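You operate a simulated robot arm through the tools that you are given. There is no shell and no other tool.

The job below is to be done with a simulated robot arm. You get a single attempt, and the scene is never put back.

## Task
Roll the loose tape on carton 26 flat at the rail and put the carton in the send tray.
Fine: close the orange block to the carton's length for rolling, slide it right out after; put the roller back.

Only the result counts: the job must be done as asked and must still hold three seconds after the hand-in. Knocking over, shifting, dropping, spilling or breaking anything else fails it.

## Robot
A 6-joint arm with a two-finger gripper, fixed in place. Base frame: the origin is on the floor under the middle of its stand, x ahead of it, y to its left, z up; the work surface is at about z = 87. Readings come in cm, rad, newtons and seconds.
It reaches about 157.2 cm from its shoulder. Its first joint turns from -2.897 to 2.897 rad. Payload 2.45 kg.
Tool frame: the origin (TCP) lies between the finger pads and is the grasp point; the fingertips stand 2 cm ahead of it; z points along the fingers, y is the line along which they close. The gripper opens to 14 cm; its body begins 16.8 cm behind the TCP.
Orientation is that of the tool frame in the base frame, as a unit quaternion [w, x, y, z]. With the fingers straight down and closing along the base's y, the tool's x points along the base's -x, its y along +y and its z along -z.

## Interface
- The arm moves only by the tool drive_tool. Its argument "targets" is a list of rows, each an object (a shift or turn left out is 0, a gripper value left out holds the last) with "delta_rot": the turn, a rotation vector about the tool's x, y, z in units of 5 degrees (1.0 is 5 degrees), a list of three; "dp": the shift along the tool's x, y, z in units of 50 mm (1.0 is 50 mm), a list of three; "gripper": the gripper command, from -1 (shut) to 1 (fully open), values between in proportion. In form: [{"delta_rot": [ax, ay, az], "dp": [dx, dy, dz], "gripper": gripper}, ...]. A call has 1 to 20 rows; each row shifts and turns the commanded pose from where the row before left it, along the tool's axes as they then stand. A call with a number of a shift or a turn outside -1 to 1 is refused whole. Each row takes 0.2 s and may step no farther than 5 cm and 0.15 rad from the row before; otherwise, or with a gripper value out of range, the whole call is refused. Where a pose cannot be reached the arm comes as near as it can. A force on the tool above 90 N (or 10 N above the force at the start of the call, whichever is more), or a blocked arm, ends the call early, and 0.2 s more pass. The fingers move at their own pace (about 4.5 cm/s each) and stop on an object; they squeeze with about 40 N. The grip force told is the motor's: it shows also when the fingers shut on nothing. Time passes only in rows, and 0.2 s behind the last, so rows that do not move let the fingers close. The reply holds the time, the measured pose of the TCP, the force on the tool along the base axes, the opening and the grip force, in the units named above and with some noise, with the torque about the TCP (base axes, N m) and any sound that the robot's microphone picked up.
- Cameras (640 x 400 px; columns grow to the right, rows downward): "scene" is fixed at [39.08, 51.16, 146.79]; the picture's right is [-0.79, -0.62, 0.00], its down [-0.45, 0.57, -0.69] and it looks along [0.43, -0.54, -0.72] (base axes); focal length 296 px, centre (320, 200). "wrist" rides on the gripper at [7.8, 1.1, -20.9] in the tool frame; the picture's right is [-0.14, 0.99, 0.00], its down [-0.92, -0.13, -0.37] and it looks along [-0.36, -0.05, 0.93] (tool axes); focal length 280 px, centre (320, 200).
- get_image(camera): a new picture of that camera. No time passes.
- measure_at(camera, pixels): for up to 12 pixels [column, row] of the newest picture of that camera ("zoom" is the newest enlarged one), the place [x, y, z] in the base frame of the surface seen there, good to about 0.3 cm, but the place of the scene camera against the robot may be out by one fixed shift of up to 1.8 cm in any direction. No time passes.
- enlarge(camera, box): a new picture of the part [left, top, right, bottom] of that camera's present view, enlarged. No time passes.
- hand_in(): hands the job in; it is judged then, once.

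Leave the gripper open and the arm clear of the work at the hand-in unless told otherwise.

The tools are called as name(argument=value, ...) on one line, values as JSON. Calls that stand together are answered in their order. drive_tool: Moves the arm, as the interface text tells. Its arguments: {"type":"object","properties":{"targets":{"type":"array"}},"required":["targets"]} The other tools are called the same way: get_image (camera) takes a picture; measure_at (camera, pixels) gives the place of the surface under pixels of a picture; enlarge (camera, box) takes an enlarged picture of a part of a camera's view; hand_in () hands the job in.

At the start:

```text
time: 0.0
tool_pos: [65.54, -0.42, 118.46]
orientation: [0.0, 0.0, 1.0, 0.0]
wrist_force: [-0.1, 0.7, 0.8]
wrist_torque: [0.01, -0.01, 0.05]
finger_gap: 14.0
gripper_force: 0.1
```

scene: 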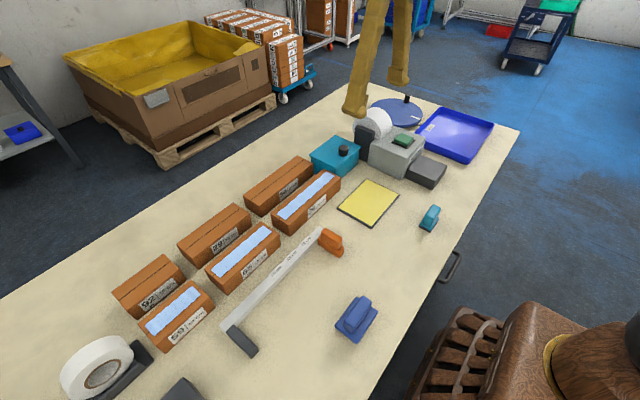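
wrist: 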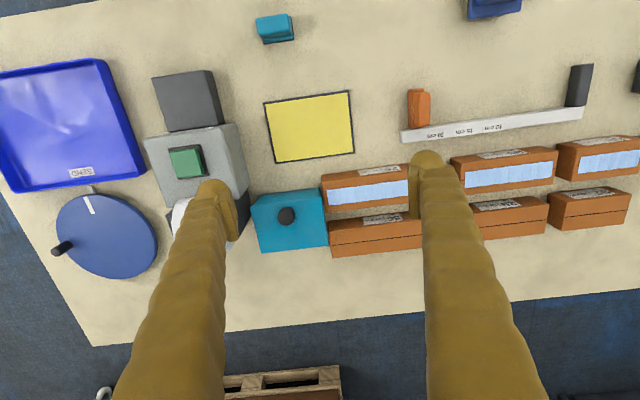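

I see six cartons in two rows, a white rail with an orange block and a black stop, a blue tray, and several teal, blue and grey items. First I'll enlarge the scene to read the labels and identify the roller.

enlarge(camera="scene", box=[100, 230, 260, 360])

enlarge(camera="scene", box=[180, 140, 360, 300])

enlarge(camera="scene", box=[300, 170, 480, 360])

enlarge(camera="scene", box=[300, 70, 540, 220])

enlarge(camera="wrist", box=[320, 50, 640, 250])

```text
3.08 times, centred on (180, 295) of scene
```

zoom: 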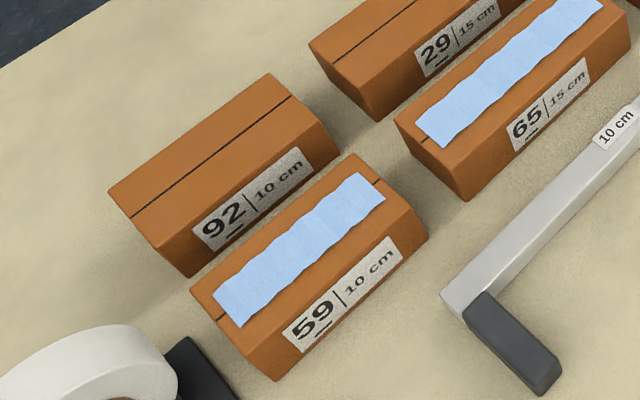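

```text
2.50 times, centred on (270, 220) of scene
```

zoom: 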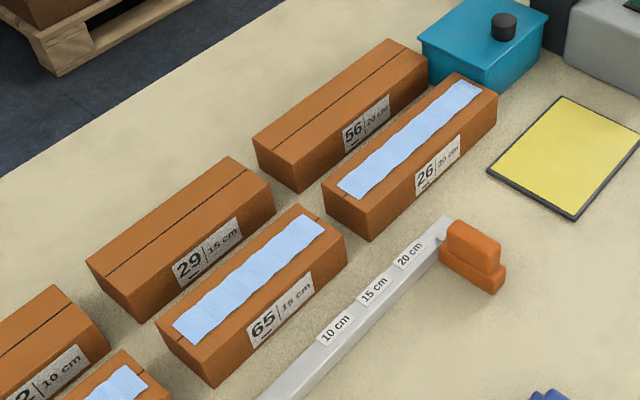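

```text
2.11 times, centred on (390, 265) of scene
```

zoom: 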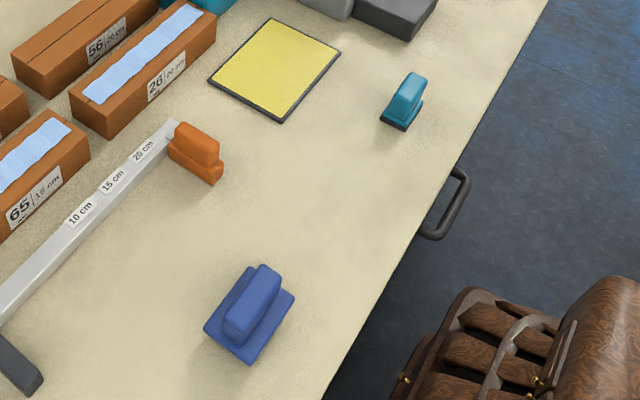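

```text
2.67 times, centred on (420, 145) of scene
```

zoom: 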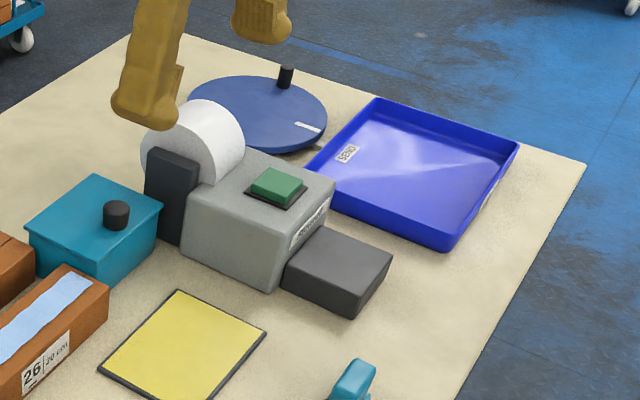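

```text
2.00 times, centred on (480, 150) of wrist
```

zoom: 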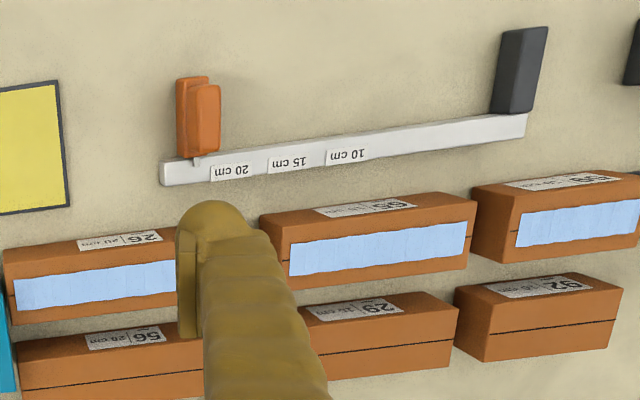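

Carton 26 (20 cm) is the front carton near the teal box. The roller may be the blue handled object or the teal one, so I'll look closer at both and at the items at the bottom left. I'll also measure points through the wrist view.

enlarge(camera="scene", box=[320, 280, 400, 350])

enlarge(camera="scene", box=[400, 190, 460, 240])

enlarge(camera="scene", box=[40, 300, 240, 400])

enlarge(camera="wrist", box=[230, 0, 310, 50])

measure_at(camera="wrist", pixels=[[418, 92], [418, 120], [405, 135], [580, 112], [580, 75], [490, 124], [345, 180], [370, 196], [330, 200], [323, 182], [405, 168], [495, 170]])

measure_at(camera="scene", pixels=[[275, 215], [338, 175], [293, 233], [336, 187], [305, 195], [330, 240], [225, 325], [243, 340], [320, 228], [355, 305], [355, 330], [430, 215]])

```text
5.71 times, centred on (360, 315) of scene
```

zoom: 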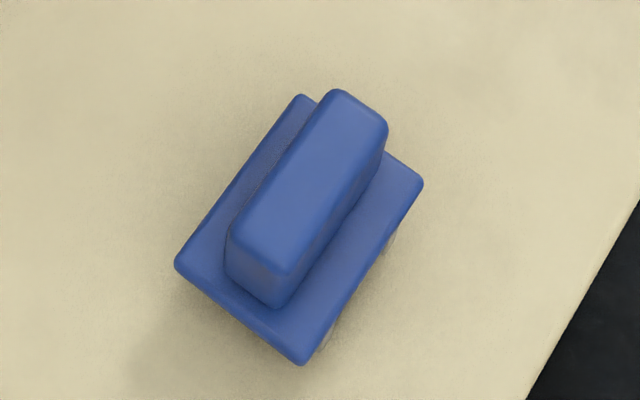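

```text
8.00 times, centred on (430, 215) of scene
```

zoom: 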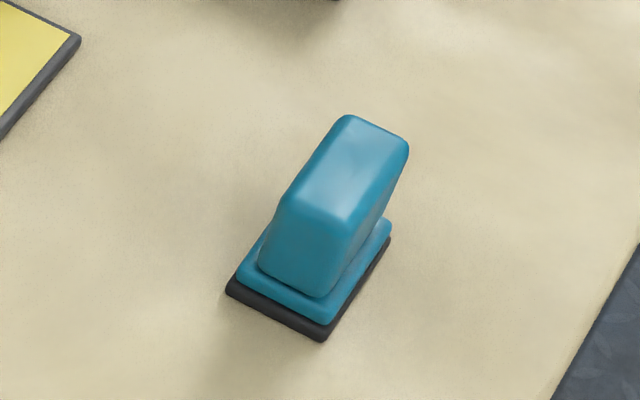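

```text
3.20 times, centred on (140, 350) of scene
```

zoom: 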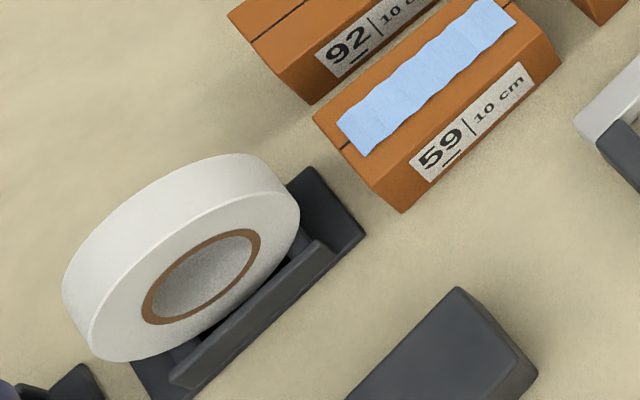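

```text
8.00 times, centred on (270, 25) of wrist
```

zoom: 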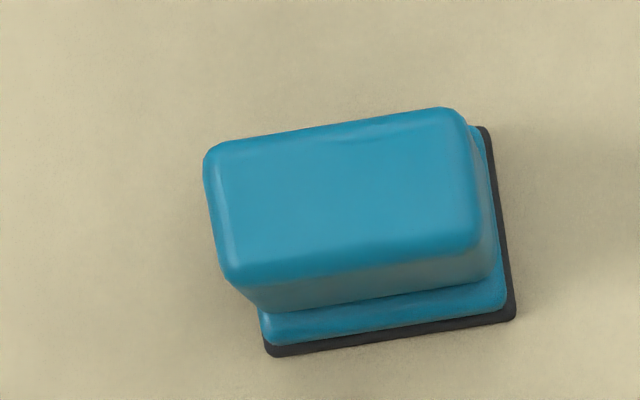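

```text
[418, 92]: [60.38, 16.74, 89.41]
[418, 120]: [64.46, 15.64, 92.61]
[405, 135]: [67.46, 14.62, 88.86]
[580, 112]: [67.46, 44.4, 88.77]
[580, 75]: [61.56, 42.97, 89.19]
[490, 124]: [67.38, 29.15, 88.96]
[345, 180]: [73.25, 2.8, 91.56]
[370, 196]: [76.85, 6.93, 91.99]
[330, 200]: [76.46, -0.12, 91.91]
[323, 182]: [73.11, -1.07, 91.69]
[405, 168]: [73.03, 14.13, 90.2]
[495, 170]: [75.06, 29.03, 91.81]
```

```text
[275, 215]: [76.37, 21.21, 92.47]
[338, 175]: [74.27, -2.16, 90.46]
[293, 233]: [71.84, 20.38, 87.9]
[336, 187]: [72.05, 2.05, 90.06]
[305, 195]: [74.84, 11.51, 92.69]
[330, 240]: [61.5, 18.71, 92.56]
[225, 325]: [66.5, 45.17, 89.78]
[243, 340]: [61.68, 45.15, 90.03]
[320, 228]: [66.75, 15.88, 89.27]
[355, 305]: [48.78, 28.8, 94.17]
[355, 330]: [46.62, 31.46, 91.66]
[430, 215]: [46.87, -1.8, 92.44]
```

The blue object at about (48, 30) is probably the roller, with the teal one as the stamp and the yellow square as its pad. I'll move the hand high over the left part for a wrist view of the blue object and the rail.

drive_tool(targets=[{"dp": [0.4, 0.6, 0]}, {"dp": [0.4, 0.6, 0]}, {"dp": [0.4, 0.6, 0]}, {"dp": [0.4, 0.6, 0]}, {"dp": [0.4, 0.6, 0]}, {"dp": [0.4, 0.6, 0]}, {"dp": [0.4, 0.6, 0]}, {"dp": [0.4, 0.6, 0]}, {"dp": [0, 0, 0]}])

get_image(camera="wrist")

get_image(camera="scene")

```text
time: 2.0
tool_pos: [49.41, 23.6, 118.59]
orientation: [0.0, 0.0, 1.0, 0.0]
wrist_force: [-0.3, -0.9, -0.7]
wrist_torque: [0.01, 0.02, 0.01]
finger_gap: 14.01
gripper_force: 0.1
```

```text
taken
```

wrist: 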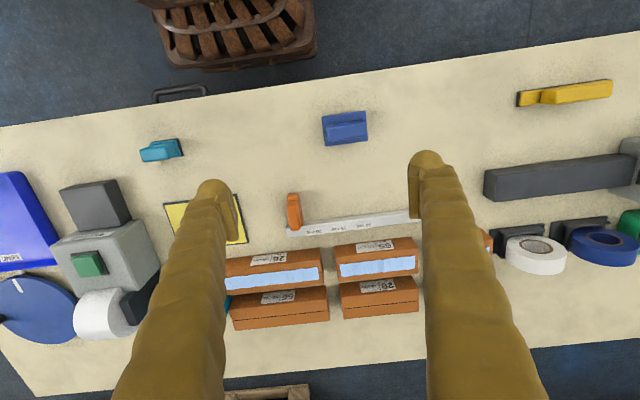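

```text
taken
```

scene: 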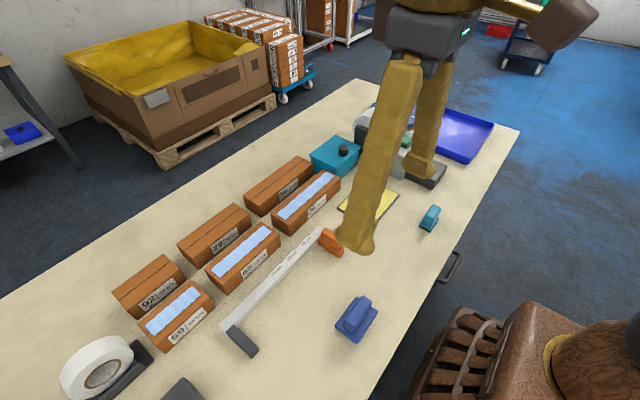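

A yellow and black tool has come into view at wrist (565, 92), and the blue object is at (345, 128). I'll enlarge both, plus the rail.

enlarge(camera="wrist", box=[310, 95, 380, 155])

enlarge(camera="wrist", box=[500, 65, 630, 125])

enlarge(camera="wrist", box=[270, 180, 430, 280])

enlarge(camera="wrist", box=[0, 160, 180, 350])

enlarge(camera="wrist", box=[470, 130, 640, 280])

measure_at(camera="wrist", pixels=[[325, 119], [328, 144], [367, 137], [364, 113], [331, 130], [345, 128], [362, 124], [345, 140], [340, 112], [520, 100], [575, 95]])

```text
6.67 times, centred on (345, 125) of wrist
```

zoom: 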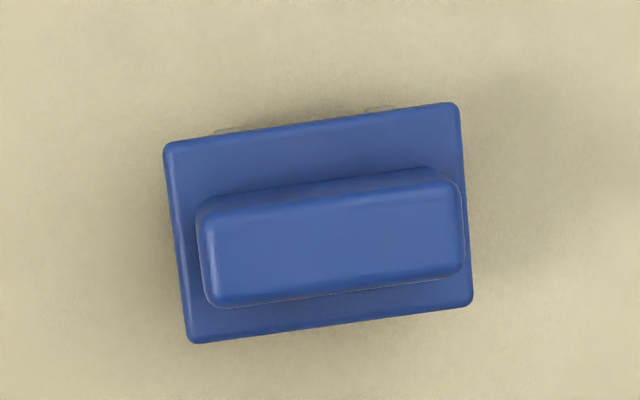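

```text
4.92 times, centred on (565, 95) of wrist
```

zoom: 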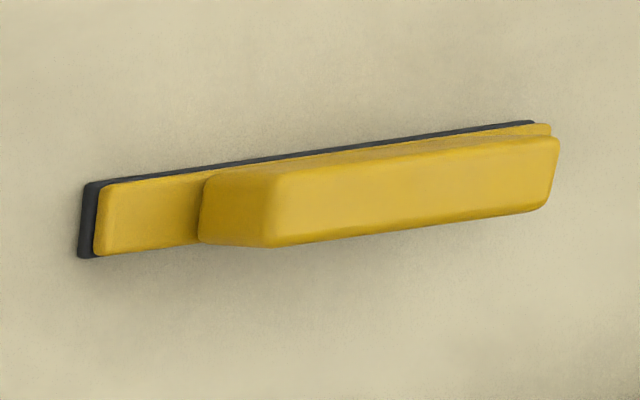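

```text
4.00 times, centred on (350, 230) of wrist
```

zoom: 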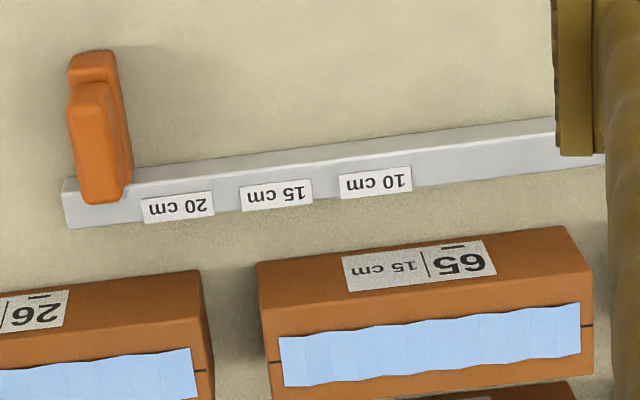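

```text
2.11 times, centred on (90, 255) of wrist
```

zoom: 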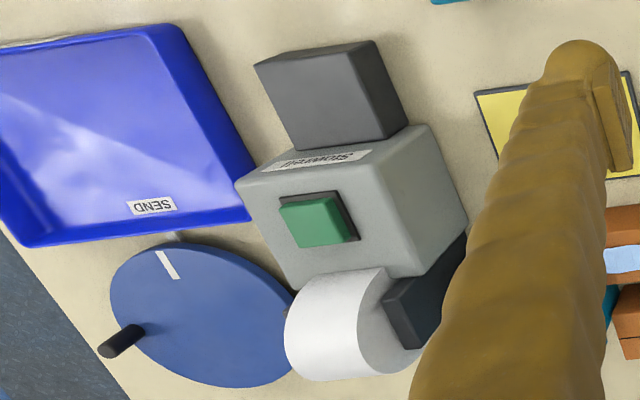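

```text
2.67 times, centred on (555, 205) of wrist
```

zoom: 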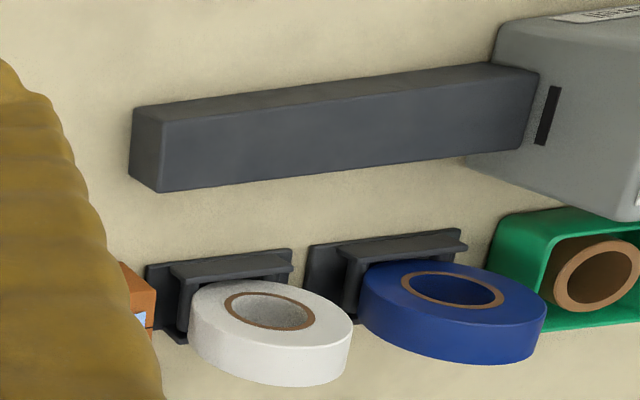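

```text
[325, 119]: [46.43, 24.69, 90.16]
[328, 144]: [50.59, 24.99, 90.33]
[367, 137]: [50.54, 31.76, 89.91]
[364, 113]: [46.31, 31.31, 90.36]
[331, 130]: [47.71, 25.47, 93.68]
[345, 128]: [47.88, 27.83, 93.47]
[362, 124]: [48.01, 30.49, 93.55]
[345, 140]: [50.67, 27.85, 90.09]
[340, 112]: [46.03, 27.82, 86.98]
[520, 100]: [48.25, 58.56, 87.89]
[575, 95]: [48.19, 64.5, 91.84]
```

The blue item has a plate at z≈90, a handle on top and something pale beneath it, which fits a roller. Next I'll zoom on carton 26 and its neighbours and measure the corners and gaps.

enlarge(camera="scene", box=[235, 140, 355, 240])

```text
4.00 times, centred on (295, 190) of scene
```

zoom: 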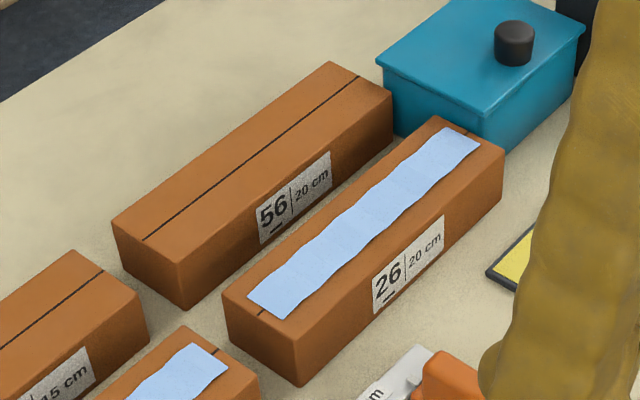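

measure_at(camera="zoom", pixels=[[226, 294], [297, 342], [500, 155], [440, 120], [182, 265], [388, 95], [335, 65], [116, 226], [195, 308], [230, 325], [390, 130], [297, 384]])

measure_at(camera="wrist", pixels=[[318, 250], [320, 266], [322, 282], [327, 290], [328, 320], [260, 258], [260, 271], [262, 285], [262, 293], [262, 304], [240, 320], [228, 262]])

```text
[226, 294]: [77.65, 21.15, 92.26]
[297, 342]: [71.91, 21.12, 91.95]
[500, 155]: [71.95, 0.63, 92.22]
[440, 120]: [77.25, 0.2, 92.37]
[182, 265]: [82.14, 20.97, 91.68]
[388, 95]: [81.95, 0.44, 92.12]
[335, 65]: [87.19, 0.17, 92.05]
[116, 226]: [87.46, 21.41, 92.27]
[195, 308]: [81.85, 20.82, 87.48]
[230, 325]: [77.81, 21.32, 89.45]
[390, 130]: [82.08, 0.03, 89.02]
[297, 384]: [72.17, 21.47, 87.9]
```

```text
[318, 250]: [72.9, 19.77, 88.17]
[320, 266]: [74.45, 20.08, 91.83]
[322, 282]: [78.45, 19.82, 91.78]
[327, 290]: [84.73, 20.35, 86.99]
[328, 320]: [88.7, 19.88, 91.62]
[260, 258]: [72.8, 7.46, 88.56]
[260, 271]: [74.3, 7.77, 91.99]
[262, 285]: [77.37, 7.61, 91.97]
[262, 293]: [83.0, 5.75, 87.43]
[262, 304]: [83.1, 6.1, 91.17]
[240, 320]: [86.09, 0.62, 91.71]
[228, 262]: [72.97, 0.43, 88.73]
```

Carton 26 is about 20 × 5.7 × 5 cm with a gap of about 4.5 cm to carton 56. I need the finger thickness, so I'll zoom on the fingertips and measure them.

enlarge(camera="scene", box=[320, 40, 480, 270])

enlarge(camera="wrist", box=[170, 130, 490, 330])

```text
1.74 times, centred on (400, 155) of scene
```

zoom: 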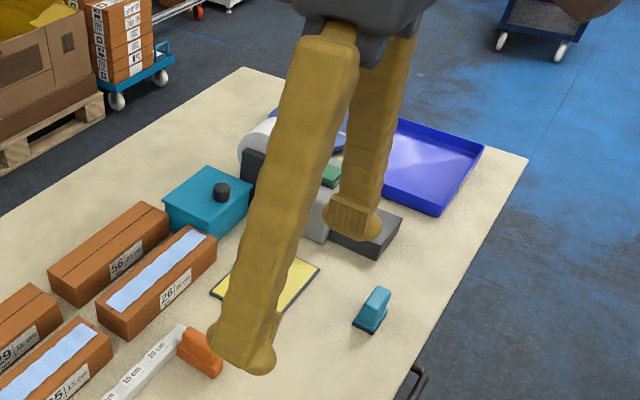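

```text
2.00 times, centred on (330, 230) of wrist
```

zoom: 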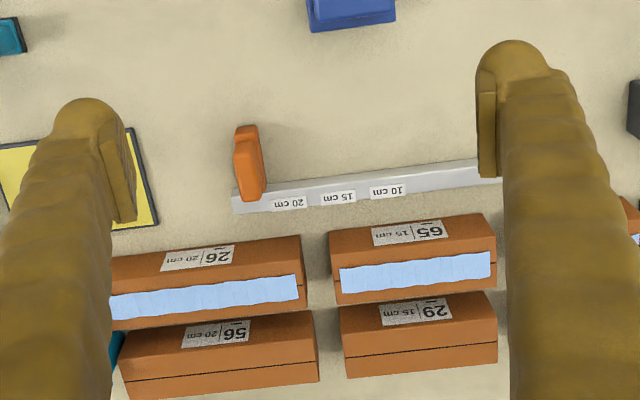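

I'll measure the fingertip edges in this zoom to get the finger thickness.

measure_at(camera="zoom", pixels=[[479, 130], [486, 160], [493, 170], [500, 100], [510, 45], [530, 60], [545, 62], [550, 75], [575, 130], [135, 180], [60, 110], [90, 105]])

```text
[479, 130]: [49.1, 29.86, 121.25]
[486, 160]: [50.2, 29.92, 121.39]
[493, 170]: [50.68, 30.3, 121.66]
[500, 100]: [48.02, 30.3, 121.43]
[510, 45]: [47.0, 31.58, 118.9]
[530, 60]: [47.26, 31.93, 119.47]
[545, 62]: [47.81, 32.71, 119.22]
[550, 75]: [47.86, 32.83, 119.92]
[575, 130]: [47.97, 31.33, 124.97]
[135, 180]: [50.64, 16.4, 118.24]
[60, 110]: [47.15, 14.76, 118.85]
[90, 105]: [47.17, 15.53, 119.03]
```

The fingers are about 2.3–2.5 cm thick, so one should fit the 4.5 cm gap with the gripper partly opened. Here at safe height I'll turn the tool 90° about its z, so the fingers close along base x for both the carton and the roller handle.

drive_tool(targets=[{"delta_rot": [0, 0, 1]}, {"delta_rot": [0, 0, 1]}, {"delta_rot": [0, 0, 1]}, {"delta_rot": [0, 0, 1]}, {"delta_rot": [0, 0, 1]}, {"delta_rot": [0, 0, 1]}, {"delta_rot": [0, 0, 1]}, {"delta_rot": [0, 0, 1]}, {"delta_rot": [0, 0, 1]}, {"delta_rot": [0, 0, 1]}, {"delta_rot": [0, 0, 1]}, {"delta_rot": [0, 0, 1]}, {"delta_rot": [0, 0, 1]}, {"delta_rot": [0, 0, 1]}, {"delta_rot": [0, 0, 1]}, {"delta_rot": [0, 0, 1]}, {"delta_rot": [0, 0, 1]}, {"delta_rot": [0, 0, 1]}, {"dp": [0, 0, 0]}])

get_image(camera="wrist")

```text
time: 6.0
tool_pos: [49.4, 23.51, 118.5]
orientation: [0.0, 0.708, 0.706, 0.0]
wrist_force: [-0.1, 0.2, 0.1]
wrist_torque: [0.0, -0.02, 0.0]
finger_gap: 14.03
gripper_force: 0.1
```

```text
taken
```

wrist: 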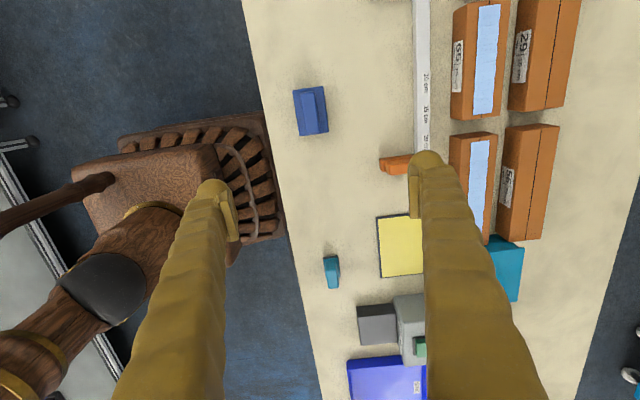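

The turn worked: tool x is now base +y and tool y is base +x. Next I'll move above carton 26 (about 75.7, 10) at the same height and partly close the gripper to 8.6 cm.

drive_tool(targets=[{"dp": [-0.386, 0.751, 0], "gripper": 0.23}, {"dp": [-0.386, 0.751, 0]}, {"dp": [-0.386, 0.751, 0]}, {"dp": [-0.386, 0.751, 0]}, {"dp": [-0.386, 0.751, 0]}, {"dp": [-0.386, 0.751, 0]}, {"dp": [-0.386, 0.751, 0]}, {"dp": [0, 0, 0]}, {"dp": [0, 0, 0]}])

get_image(camera="wrist")

get_image(camera="scene")

```text
time: 8.0
tool_pos: [75.56, 10.11, 118.42]
orientation: [0.0, 0.707, 0.707, 0.0]
wrist_force: [-0.1, -0.7, 0.4]
wrist_torque: [0.04, 0.01, -0.03]
finger_gap: 8.62
gripper_force: 0.0
```

```text
taken
```

wrist: 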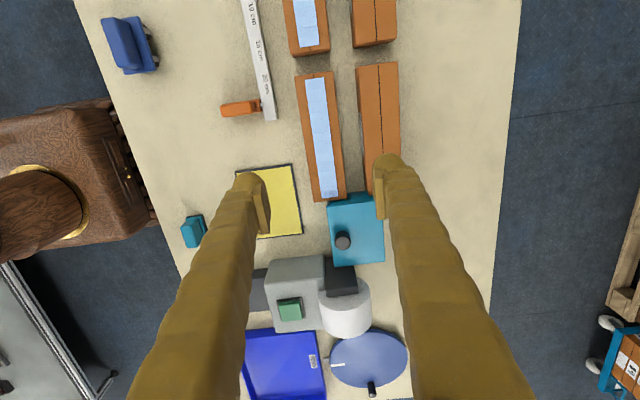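

```text
taken
```

scene: 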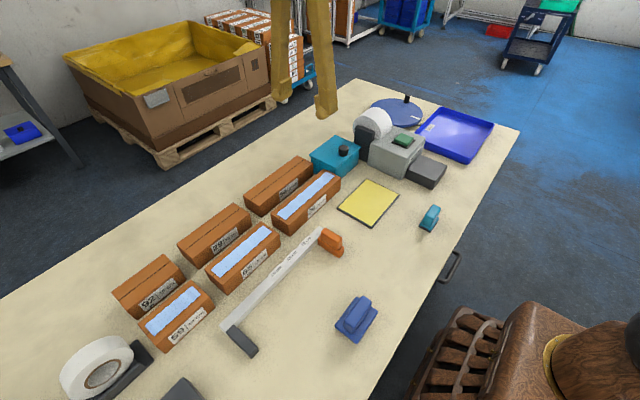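

This view shows the blue tool from another side, with something round under it at (150, 30). I'll zoom on it and measure carton 26, carton 56 and the rail from here.

enlarge(camera="wrist", box=[90, 5, 180, 85])

measure_at(camera="wrist", pixels=[[297, 80], [331, 73], [315, 198], [345, 193], [360, 70], [395, 65], [368, 150], [303, 150], [339, 150], [258, 60], [240, 108], [250, 20]])

measure_at(camera="scene", pixels=[[425, 110], [492, 124], [467, 162], [418, 137], [440, 135], [465, 140], [455, 155], [431, 125]])

```text
5.00 times, centred on (135, 45) of wrist
```

zoom: 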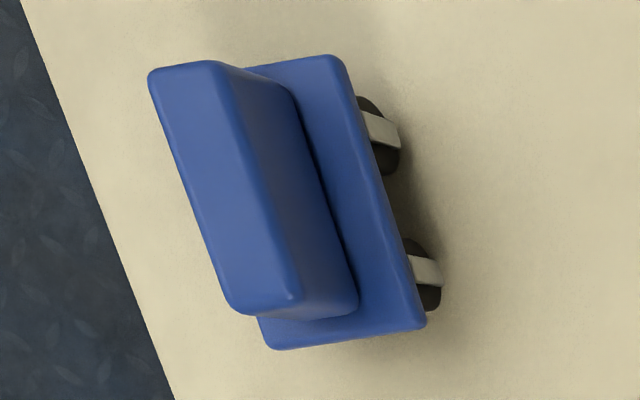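

```text
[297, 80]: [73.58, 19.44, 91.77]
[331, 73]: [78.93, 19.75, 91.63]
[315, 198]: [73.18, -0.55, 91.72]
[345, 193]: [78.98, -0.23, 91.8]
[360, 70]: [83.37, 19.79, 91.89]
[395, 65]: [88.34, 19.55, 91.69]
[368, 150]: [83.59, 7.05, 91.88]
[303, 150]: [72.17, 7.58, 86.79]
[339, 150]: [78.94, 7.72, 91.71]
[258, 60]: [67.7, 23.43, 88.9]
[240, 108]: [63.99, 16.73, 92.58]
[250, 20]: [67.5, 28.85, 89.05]
```

```text
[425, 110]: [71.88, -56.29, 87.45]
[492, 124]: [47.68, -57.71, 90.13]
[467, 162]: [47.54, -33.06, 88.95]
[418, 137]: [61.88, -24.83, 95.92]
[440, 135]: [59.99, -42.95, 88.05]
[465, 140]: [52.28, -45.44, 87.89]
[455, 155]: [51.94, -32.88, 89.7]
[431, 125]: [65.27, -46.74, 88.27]
```

The zoom shows two dark wheels with axles along x under the blue plate, so it is the roller and it rolls along y. Carton 26 spans x 73.2–79.0 (centre about 76.1) and carton 56 begins at x≈83.4. I'll centre on x≈76.1, narrow the gap to 7.8 cm and come down to z≈97 for a check.

drive_tool(targets=[{"dp": [-0.04, 0.1, 0], "gripper": 0.114}, {"dp": [0, 0, 0.713]}, {"dp": [0, 0, 0.713]}, {"dp": [0, 0, 0.713]}, {"dp": [0, 0, 0.713]}, {"dp": [0, 0, 0.713]}, {"dp": [0, 0, 0.713]}, {"dp": [0, 0, 0]}])

get_image(camera="wrist")

enlarge(camera="scene", box=[235, 120, 395, 240])

```text
time: 9.8
tool_pos: [76.02, 9.73, 96.79]
orientation: [0.0, 0.707, 0.707, 0.0]
wrist_force: [0.1, -0.1, -0.9]
wrist_torque: [-0.02, 0.0, 0.02]
finger_gap: 7.8
gripper_force: 0.1
```

```text
taken
```

wrist: 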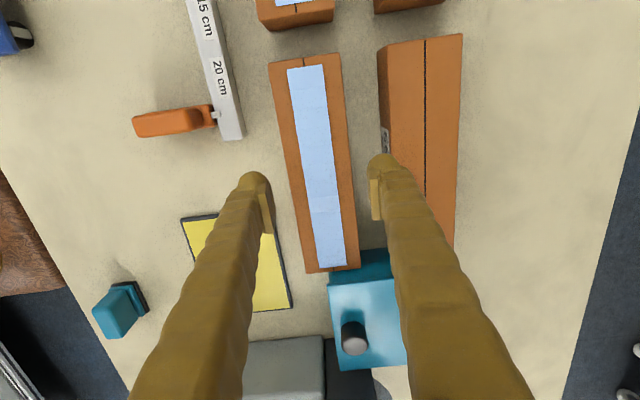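

```text
3.33 times, centred on (315, 180) of scene
```

zoom: 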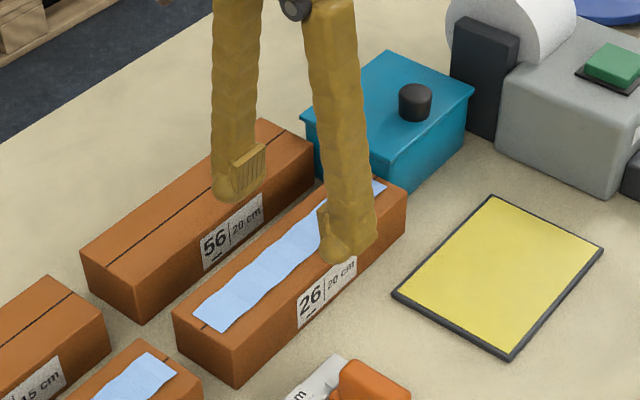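

At z≈96.8 the hand seems centred over carton 26. I'll remeasure the carton edges and the carton 56 edge from this closer view before descending.

measure_at(camera="wrist", pixels=[[272, 70], [337, 58], [306, 268], [358, 263], [286, 150], [346, 130], [381, 100], [379, 60], [318, 150], [462, 40], [215, 100], [243, 135]])

measure_at(camera="wrist", pixels=[[376, 190], [370, 215], [268, 190], [388, 160], [240, 185], [398, 165], [208, 60], [225, 60], [235, 60], [212, 120], [140, 120], [215, 30]])

```text
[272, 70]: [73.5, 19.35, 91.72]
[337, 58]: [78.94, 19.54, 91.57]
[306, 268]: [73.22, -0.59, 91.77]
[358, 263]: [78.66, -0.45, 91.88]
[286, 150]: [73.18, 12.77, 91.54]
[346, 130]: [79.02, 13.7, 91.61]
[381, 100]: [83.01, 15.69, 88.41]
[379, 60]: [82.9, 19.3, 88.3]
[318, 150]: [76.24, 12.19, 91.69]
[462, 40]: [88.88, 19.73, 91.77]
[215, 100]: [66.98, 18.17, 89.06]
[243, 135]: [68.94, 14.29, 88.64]
```

```text
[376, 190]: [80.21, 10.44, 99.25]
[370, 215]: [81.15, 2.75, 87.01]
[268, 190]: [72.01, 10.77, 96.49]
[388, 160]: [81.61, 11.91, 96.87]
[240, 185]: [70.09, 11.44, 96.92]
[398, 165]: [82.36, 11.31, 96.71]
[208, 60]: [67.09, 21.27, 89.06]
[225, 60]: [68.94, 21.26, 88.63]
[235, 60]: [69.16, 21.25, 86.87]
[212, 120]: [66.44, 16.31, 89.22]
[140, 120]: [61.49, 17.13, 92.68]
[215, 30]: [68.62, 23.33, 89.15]
```

The fingers clear carton 26 and carton 56 by about 0.6 cm each at a 7.2 cm gap. I'll go down to z≈91.7 so the tips stay above rail height, then close the gripper.

drive_tool(targets=[{"dp": [0, 0.01, 0], "gripper": 0.029}, {"dp": [0, 0, 0.34]}, {"dp": [0, 0, 0.34]}, {"dp": [0, 0, 0.34]}, {"dp": [0, 0, 0]}])

enlarge(camera="scene", box=[235, 120, 395, 240])

get_image(camera="wrist")

```text
time: 11.0
tool_pos: [76.09, 9.81, 91.86]
orientation: [0.0, 0.707, 0.707, 0.001]
wrist_force: [0.2, 0.0, -0.5]
wrist_torque: [0.01, 0.02, 0.02]
finger_gap: 7.23
gripper_force: 0.0
```

```text
3.33 times, centred on (315, 180) of scene
```

zoom: 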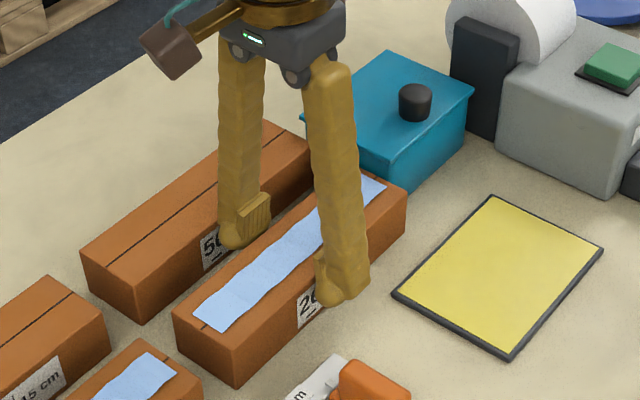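

```text
taken
```

wrist: 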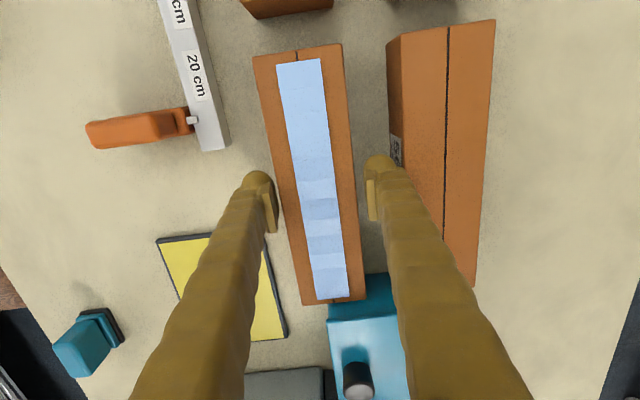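

The fingers straddle carton 26 cleanly. I'll lower a little more, to z≈91.6, and close.

drive_tool(targets=[{"dp": [0, 0, 0.05]}, {"dp": [0, 0, 0], "gripper": -1}, {"dp": [0, 0, 0]}, {"dp": [0, 0, 0]}, {"dp": [0, 0, 0]}])

get_image(camera="wrist")

```text
time: 12.2
tool_pos: [76.16, 9.86, 91.63]
orientation: [0.0, 0.707, 0.707, 0.0]
wrist_force: [-0.3, 0.4, 0.6]
wrist_torque: [-0.01, 0.03, -0.16]
finger_gap: 6.07
gripper_force: 39.7
```

```text
taken
```

wrist: 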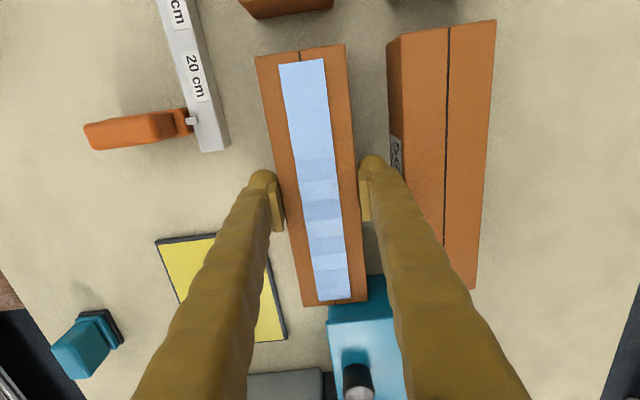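

The grip is firm on the carton at 6.07 cm wide. I'll lift it straight up by about 14 cm and check.

drive_tool(targets=[{"dp": [0, 0, -0.1]}, {"dp": [0, 0, -0.3]}, {"dp": [0, 0, -0.6]}, {"dp": [0, 0, -0.6]}, {"dp": [0, 0, -0.6]}, {"dp": [0, 0, -0.6]}, {"dp": [0, 0, 0]}])

get_image(camera="wrist")

get_image(camera="scene")

```text
time: 13.8
tool_pos: [76.22, 9.72, 105.72]
orientation: [0.0, 0.707, 0.707, 0.0]
wrist_force: [0.0, -0.2, 0.1]
wrist_torque: [-0.03, 0.02, 0.02]
finger_gap: 0.0
gripper_force: 29.2
```

```text
taken
```

wrist: 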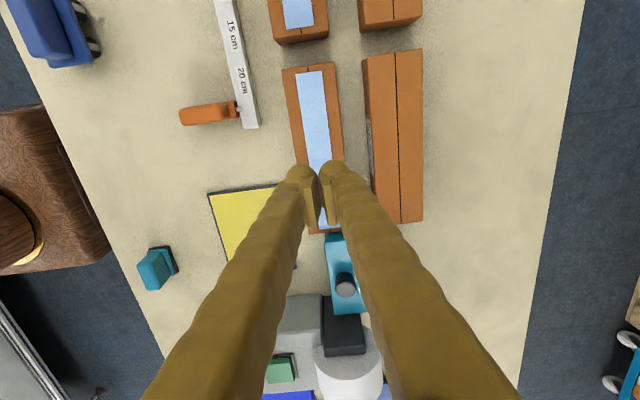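

```text
taken
```

scene: 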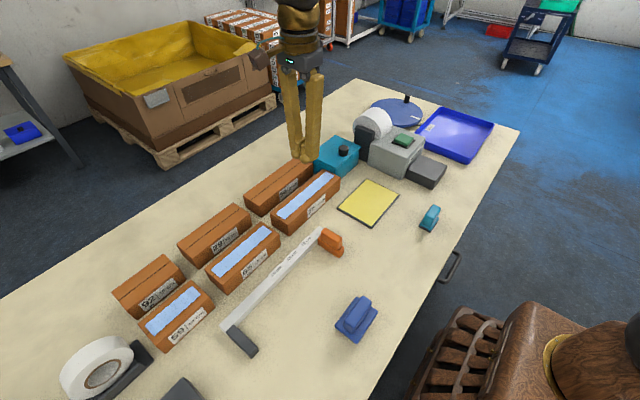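

The carton slipped out and stayed at its place: the gap reads 0, because the grip was only on the top 2 cm. I'll check the carton hasn't moved, then reopen to 7.2 cm for a deeper grip.

measure_at(camera="wrist", pixels=[[285, 72], [336, 65], [310, 232], [366, 60], [421, 52], [375, 222], [424, 218]])

enlarge(camera="scene", box=[235, 140, 355, 240])

drive_tool(targets=[{"dp": [0, 0, 0], "gripper": 0.029}, {"dp": [0, 0, 0]}, {"dp": [0, 0, 0]}, {"dp": [0, 0, 0]}])

```text
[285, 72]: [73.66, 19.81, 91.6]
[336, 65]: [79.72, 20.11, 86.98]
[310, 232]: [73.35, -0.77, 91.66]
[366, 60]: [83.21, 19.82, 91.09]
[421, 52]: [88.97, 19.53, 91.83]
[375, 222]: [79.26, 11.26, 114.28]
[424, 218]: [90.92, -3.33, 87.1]
```

```text
4.00 times, centred on (295, 190) of scene
```

zoom: 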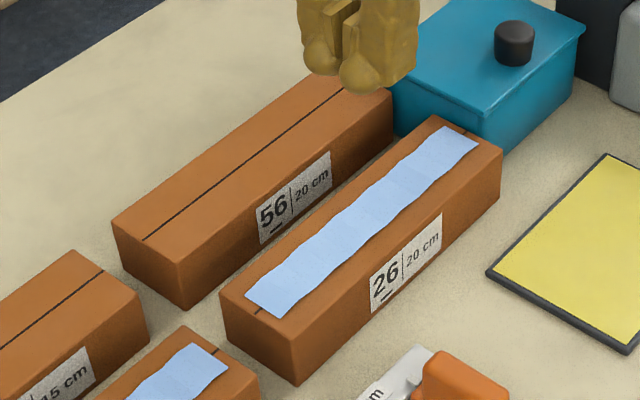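

```text
time: 14.8
tool_pos: [76.19, 9.82, 105.7]
orientation: [0.0, 0.707, 0.707, 0.0]
wrist_force: [0.0, 0.3, 0.1]
wrist_torque: [-0.03, 0.01, 0.03]
finger_gap: 7.2
gripper_force: 0.0
```

Carton 26 is still in its place. I'll descend deeper to z≈89.7, tips 0.7 cm above the table, and close again.

drive_tool(targets=[{"dp": [0, 0, 0.7]}, {"dp": [0, 0, 0.7]}, {"dp": [0, 0, 0.7]}, {"dp": [0, 0, 0.6]}, {"dp": [0, 0, 0.3]}, {"dp": [0, 0, 0.2]}, {"dp": [0, 0, 0]}, {"dp": [0, 0, 0], "gripper": -1}, {"dp": [0, 0, 0]}, {"dp": [0, 0, 0]}, {"dp": [0, 0, 0]}])

get_image(camera="wrist")

```text
time: 17.2
tool_pos: [76.22, 9.76, 89.58]
orientation: [0.0, 0.707, 0.708, 0.0]
wrist_force: [0.3, 0.1, -0.8]
wrist_torque: [0.0, -0.01, -0.01]
finger_gap: 6.39
gripper_force: 39.7
```

```text
taken
```

wrist: 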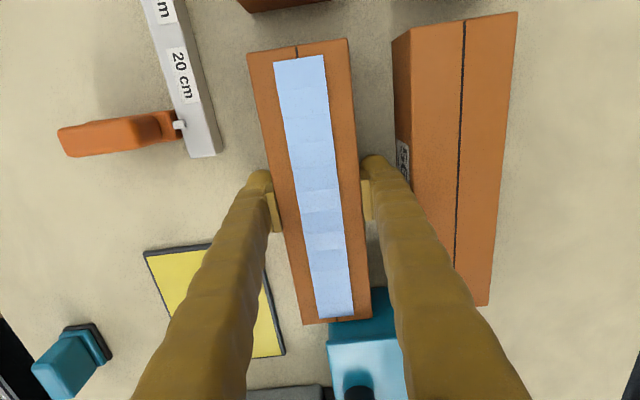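

The gap is 6.39 cm at 39.7 N. I'll lift slowly by 2 cm and check the grip before going on.

drive_tool(targets=[{"dp": [0, 0, -0.1]}, {"dp": [0, 0, -0.15]}, {"dp": [0, 0, -0.15]}, {"dp": [0, 0, 0]}])

get_image(camera="wrist")

enlarge(camera="scene", box=[235, 120, 395, 240])

```text
time: 18.2
tool_pos: [76.18, 9.76, 91.73]
orientation: [0.0, 0.707, 0.707, 0.0]
wrist_force: [0.1, -0.4, -4.0]
wrist_torque: [0.0, -0.01, 0.03]
finger_gap: 6.39
gripper_force: 39.7
```

```text
taken
```

wrist: 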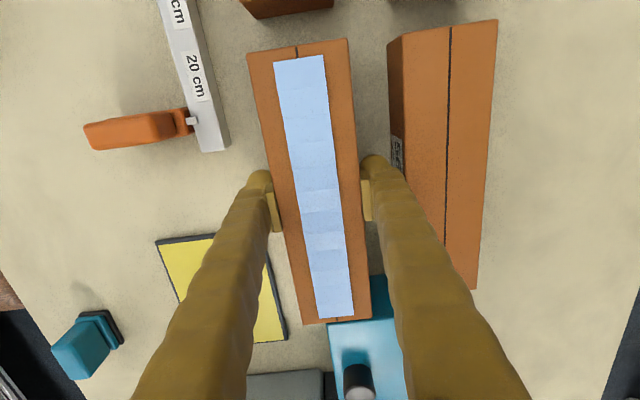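

```text
3.33 times, centred on (315, 180) of scene
```

zoom: 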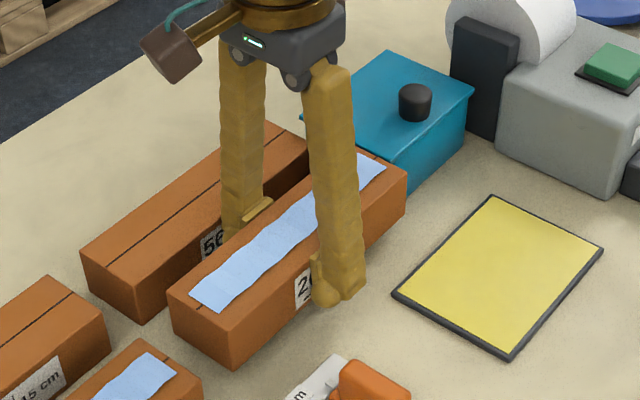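

The carton is held with about 4 N of weight. I'll lift to z≈105 and carry it over to the front of the rail, around (59.5, 31).

drive_tool(targets=[{"dp": [0, 0, -0.5]}, {"dp": [0, 0, -0.7]}, {"dp": [0, 0, -0.7]}, {"dp": [0, 0, -0.7]}, {"dp": [0.6, -0.475, 0]}, {"dp": [0.6, -0.475, 0]}, {"dp": [0.6, -0.475, 0]}, {"dp": [0.6, -0.475, 0]}, {"dp": [0.6, -0.475, 0]}, {"dp": [0.6, -0.475, 0]}, {"dp": [0.6, -0.475, 0]}, {"dp": [0, 0, 0]}, {"dp": [0, 0, 0]}])

get_image(camera="wrist")

get_image(camera="scene")

```text
time: 21.0
tool_pos: [59.61, 30.76, 104.95]
orientation: [0.0, 0.707, 0.707, 0.001]
wrist_force: [-0.8, -0.2, -4.3]
wrist_torque: [0.01, -0.03, 0.04]
finger_gap: 6.38
gripper_force: 39.4
```

```text
taken
```

wrist: 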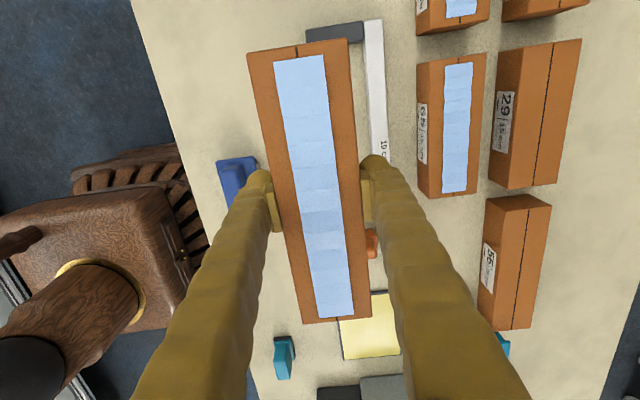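

```text
taken
```

scene: 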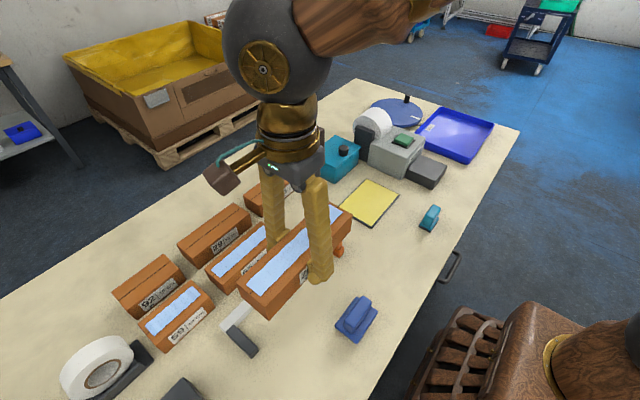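

Holding the carton above the front of the rail. I'll measure the rail edges, the stop, the carton corners as held, and the orange block.

measure_at(camera="wrist", pixels=[[250, 58], [345, 42], [304, 322], [370, 315], [310, 35], [340, 40], [360, 35], [366, 45], [380, 30], [376, 100], [388, 100], [373, 130]])

enlarge(camera="wrist", box=[290, 0, 410, 80])

```text
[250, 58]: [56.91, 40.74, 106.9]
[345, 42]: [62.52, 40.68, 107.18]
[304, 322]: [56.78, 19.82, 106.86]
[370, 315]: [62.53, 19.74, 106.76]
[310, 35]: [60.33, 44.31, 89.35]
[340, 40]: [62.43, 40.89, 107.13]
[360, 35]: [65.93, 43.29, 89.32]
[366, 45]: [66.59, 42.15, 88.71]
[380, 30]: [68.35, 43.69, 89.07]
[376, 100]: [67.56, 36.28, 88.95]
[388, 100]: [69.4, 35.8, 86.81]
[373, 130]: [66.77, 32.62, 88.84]
```

```text
5.00 times, centred on (350, 40) of wrist
```

zoom: 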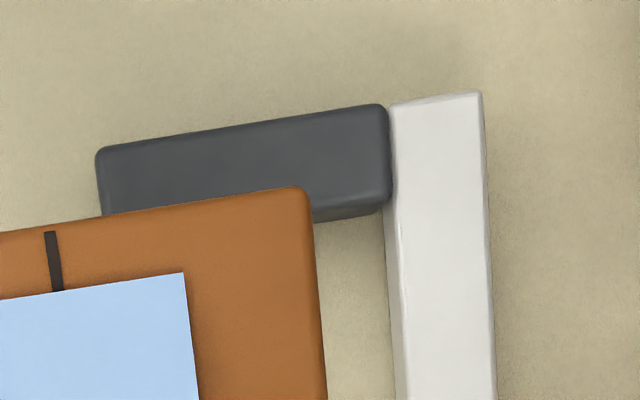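

Measuring the stop's inner face and the rail's front edge in the zoom.

measure_at(camera="zoom", pixels=[[350, 195], [350, 205], [350, 212], [375, 195], [240, 130], [110, 155], [385, 110], [390, 250], [397, 300], [405, 300], [395, 350], [480, 110]])

```text
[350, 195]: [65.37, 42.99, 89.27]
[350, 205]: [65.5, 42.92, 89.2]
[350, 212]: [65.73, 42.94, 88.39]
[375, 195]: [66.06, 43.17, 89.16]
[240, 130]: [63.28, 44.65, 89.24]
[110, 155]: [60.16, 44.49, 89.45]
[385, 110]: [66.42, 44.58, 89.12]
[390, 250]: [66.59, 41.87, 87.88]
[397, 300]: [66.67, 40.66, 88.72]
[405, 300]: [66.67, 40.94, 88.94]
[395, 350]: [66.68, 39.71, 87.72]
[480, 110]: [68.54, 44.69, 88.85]
```

Stop inner face is at y≈42.9 and the rail's front face at x≈66.6. I'll lower the carton about 3 cm in front of the rail, leaving room for the far finger, with its end about 1 cm from the stop.

drive_tool(targets=[{"dp": [0.2, 0.08, 0]}, {"dp": [0, 0, 0.6]}, {"dp": [0, 0, 0.6]}, {"dp": [0, 0, 0.6]}, {"dp": [0, 0, 0.6]}, {"dp": [0, 0, 0.3]}, {"dp": [0, 0, 0.15]}, {"dp": [0, 0, 0]}])

enlarge(camera="scene", box=[200, 200, 400, 360])

get_image(camera="wrist")

```text
time: 22.8
tool_pos: [60.02, 31.75, 90.54]
orientation: [0.0, 0.708, 0.706, 0.0]
wrist_force: [-0.6, 0.0, -3.3]
wrist_torque: [0.02, 0.01, -0.01]
finger_gap: 6.37
gripper_force: 40.4
```

```text
2.50 times, centred on (300, 280) of scene
```

zoom: 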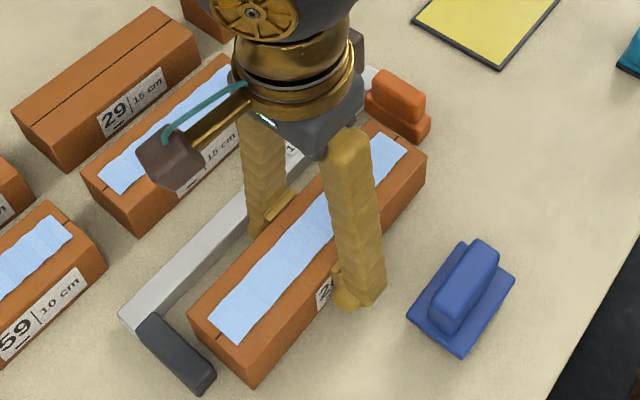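

```text
taken
```

wrist: 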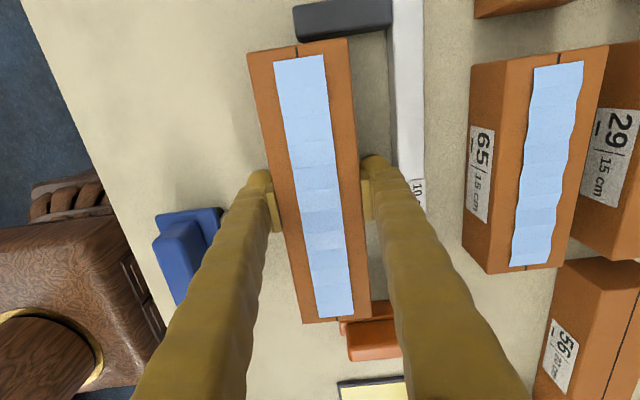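

The carton hangs clear between the stop and the orange block, about 1 cm above the table. I'll lower it in small steps until it rests, then release to 7.2 cm.

drive_tool(targets=[{"dp": [0, 0, 0.06]}, {"dp": [0, 0, 0.06]}, {"dp": [0, 0, 0.05]}, {"dp": [0, 0, 0.0]}])

```text
time: 23.8
tool_pos: [60.0, 31.85, 89.71]
orientation: [-0.001, 0.707, 0.707, 0.0]
wrist_force: [-2.9, -0.4, 11.5]
wrist_torque: [-0.18, 0.03, -0.01]
finger_gap: 6.39
gripper_force: 40.9
```

It now presses on the table (fz +11.5). I'll release to a 7.2 cm gap and rise to z≈91.7.

drive_tool(targets=[{"dp": [0, 0, -0.02], "gripper": 0.029}, {"dp": [0, 0, 0]}, {"dp": [0, 0, 0]}, {"dp": [0, 0, -0.1]}, {"dp": [0, 0, -0.15]}, {"dp": [0, 0, -0.15]}, {"dp": [0, 0, 0]}])

get_image(camera="wrist")

enlarge(camera="scene", box=[200, 200, 400, 360])

```text
time: 25.4
tool_pos: [60.08, 31.8, 91.7]
orientation: [0.0, 0.708, 0.707, 0.0]
wrist_force: [0.5, 0.3, -0.5]
wrist_torque: [-0.02, 0.0, -0.03]
finger_gap: 7.19
gripper_force: 0.0
```

```text
taken
```

wrist: 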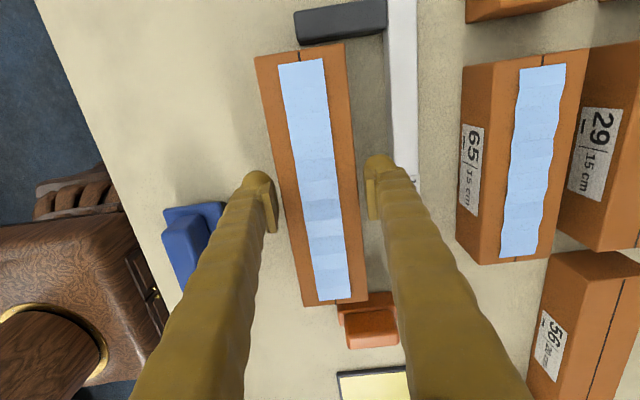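

```text
2.50 times, centred on (300, 280) of scene
```

zoom: 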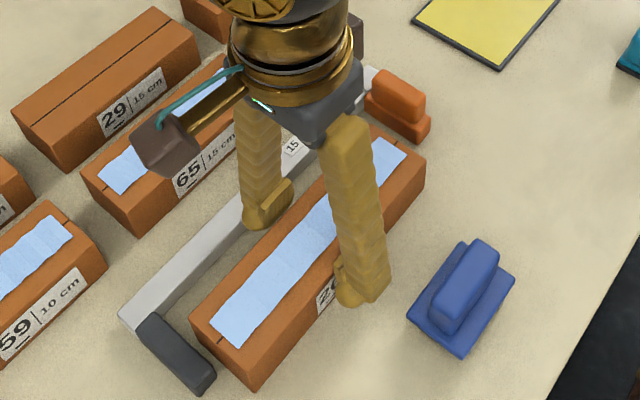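

The carton stands freely. I'll push it toward the rail with the near finger: tips at z≈89.7 clear the 89.05 rail. I'll go 3.3 cm in small steps first.

drive_tool(targets=[{"dp": [0, 0.15, 0]}, {"dp": [0, 0.15, 0]}, {"dp": [0, 0.12, 0]}, {"dp": [0, 0.12, 0]}, {"dp": [0, 0.12, 0]}, {"dp": [0, 0, 0]}])

get_image(camera="wrist")

```text
time: 26.8
tool_pos: [63.38, 31.67, 91.71]
orientation: [0.001, 0.707, 0.707, 0.0]
wrist_force: [-2.1, -0.3, -1.7]
wrist_torque: [-0.02, -0.02, 0.02]
finger_gap: 7.31
gripper_force: 1.0
```

```text
taken
```

wrist: 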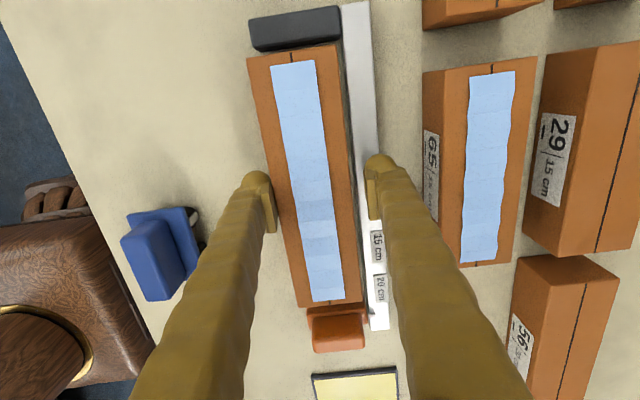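

The carton moved straight and is almost at the rail. I'll continue in 0.2 cm steps until contact force builds.

drive_tool(targets=[{"dp": [0, 0.04, 0]}, {"dp": [0, 0.04, 0]}, {"dp": [0, 0.04, 0]}, {"dp": [0, 0, 0]}])

measure_at(camera="wrist", pixels=[[250, 62], [336, 46], [350, 150], [356, 200], [362, 150], [300, 303]])

```text
time: 27.8
tool_pos: [63.89, 31.84, 91.68]
orientation: [0.0, 0.707, 0.707, 0.0]
wrist_force: [-2.1, -0.3, 0.8]
wrist_torque: [-0.03, 0.05, -0.04]
finger_gap: 7.32
gripper_force: 0.8
```

```text
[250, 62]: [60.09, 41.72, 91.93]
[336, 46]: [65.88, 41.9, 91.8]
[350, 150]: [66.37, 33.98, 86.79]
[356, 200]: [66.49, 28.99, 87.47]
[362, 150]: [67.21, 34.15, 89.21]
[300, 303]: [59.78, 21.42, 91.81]
```

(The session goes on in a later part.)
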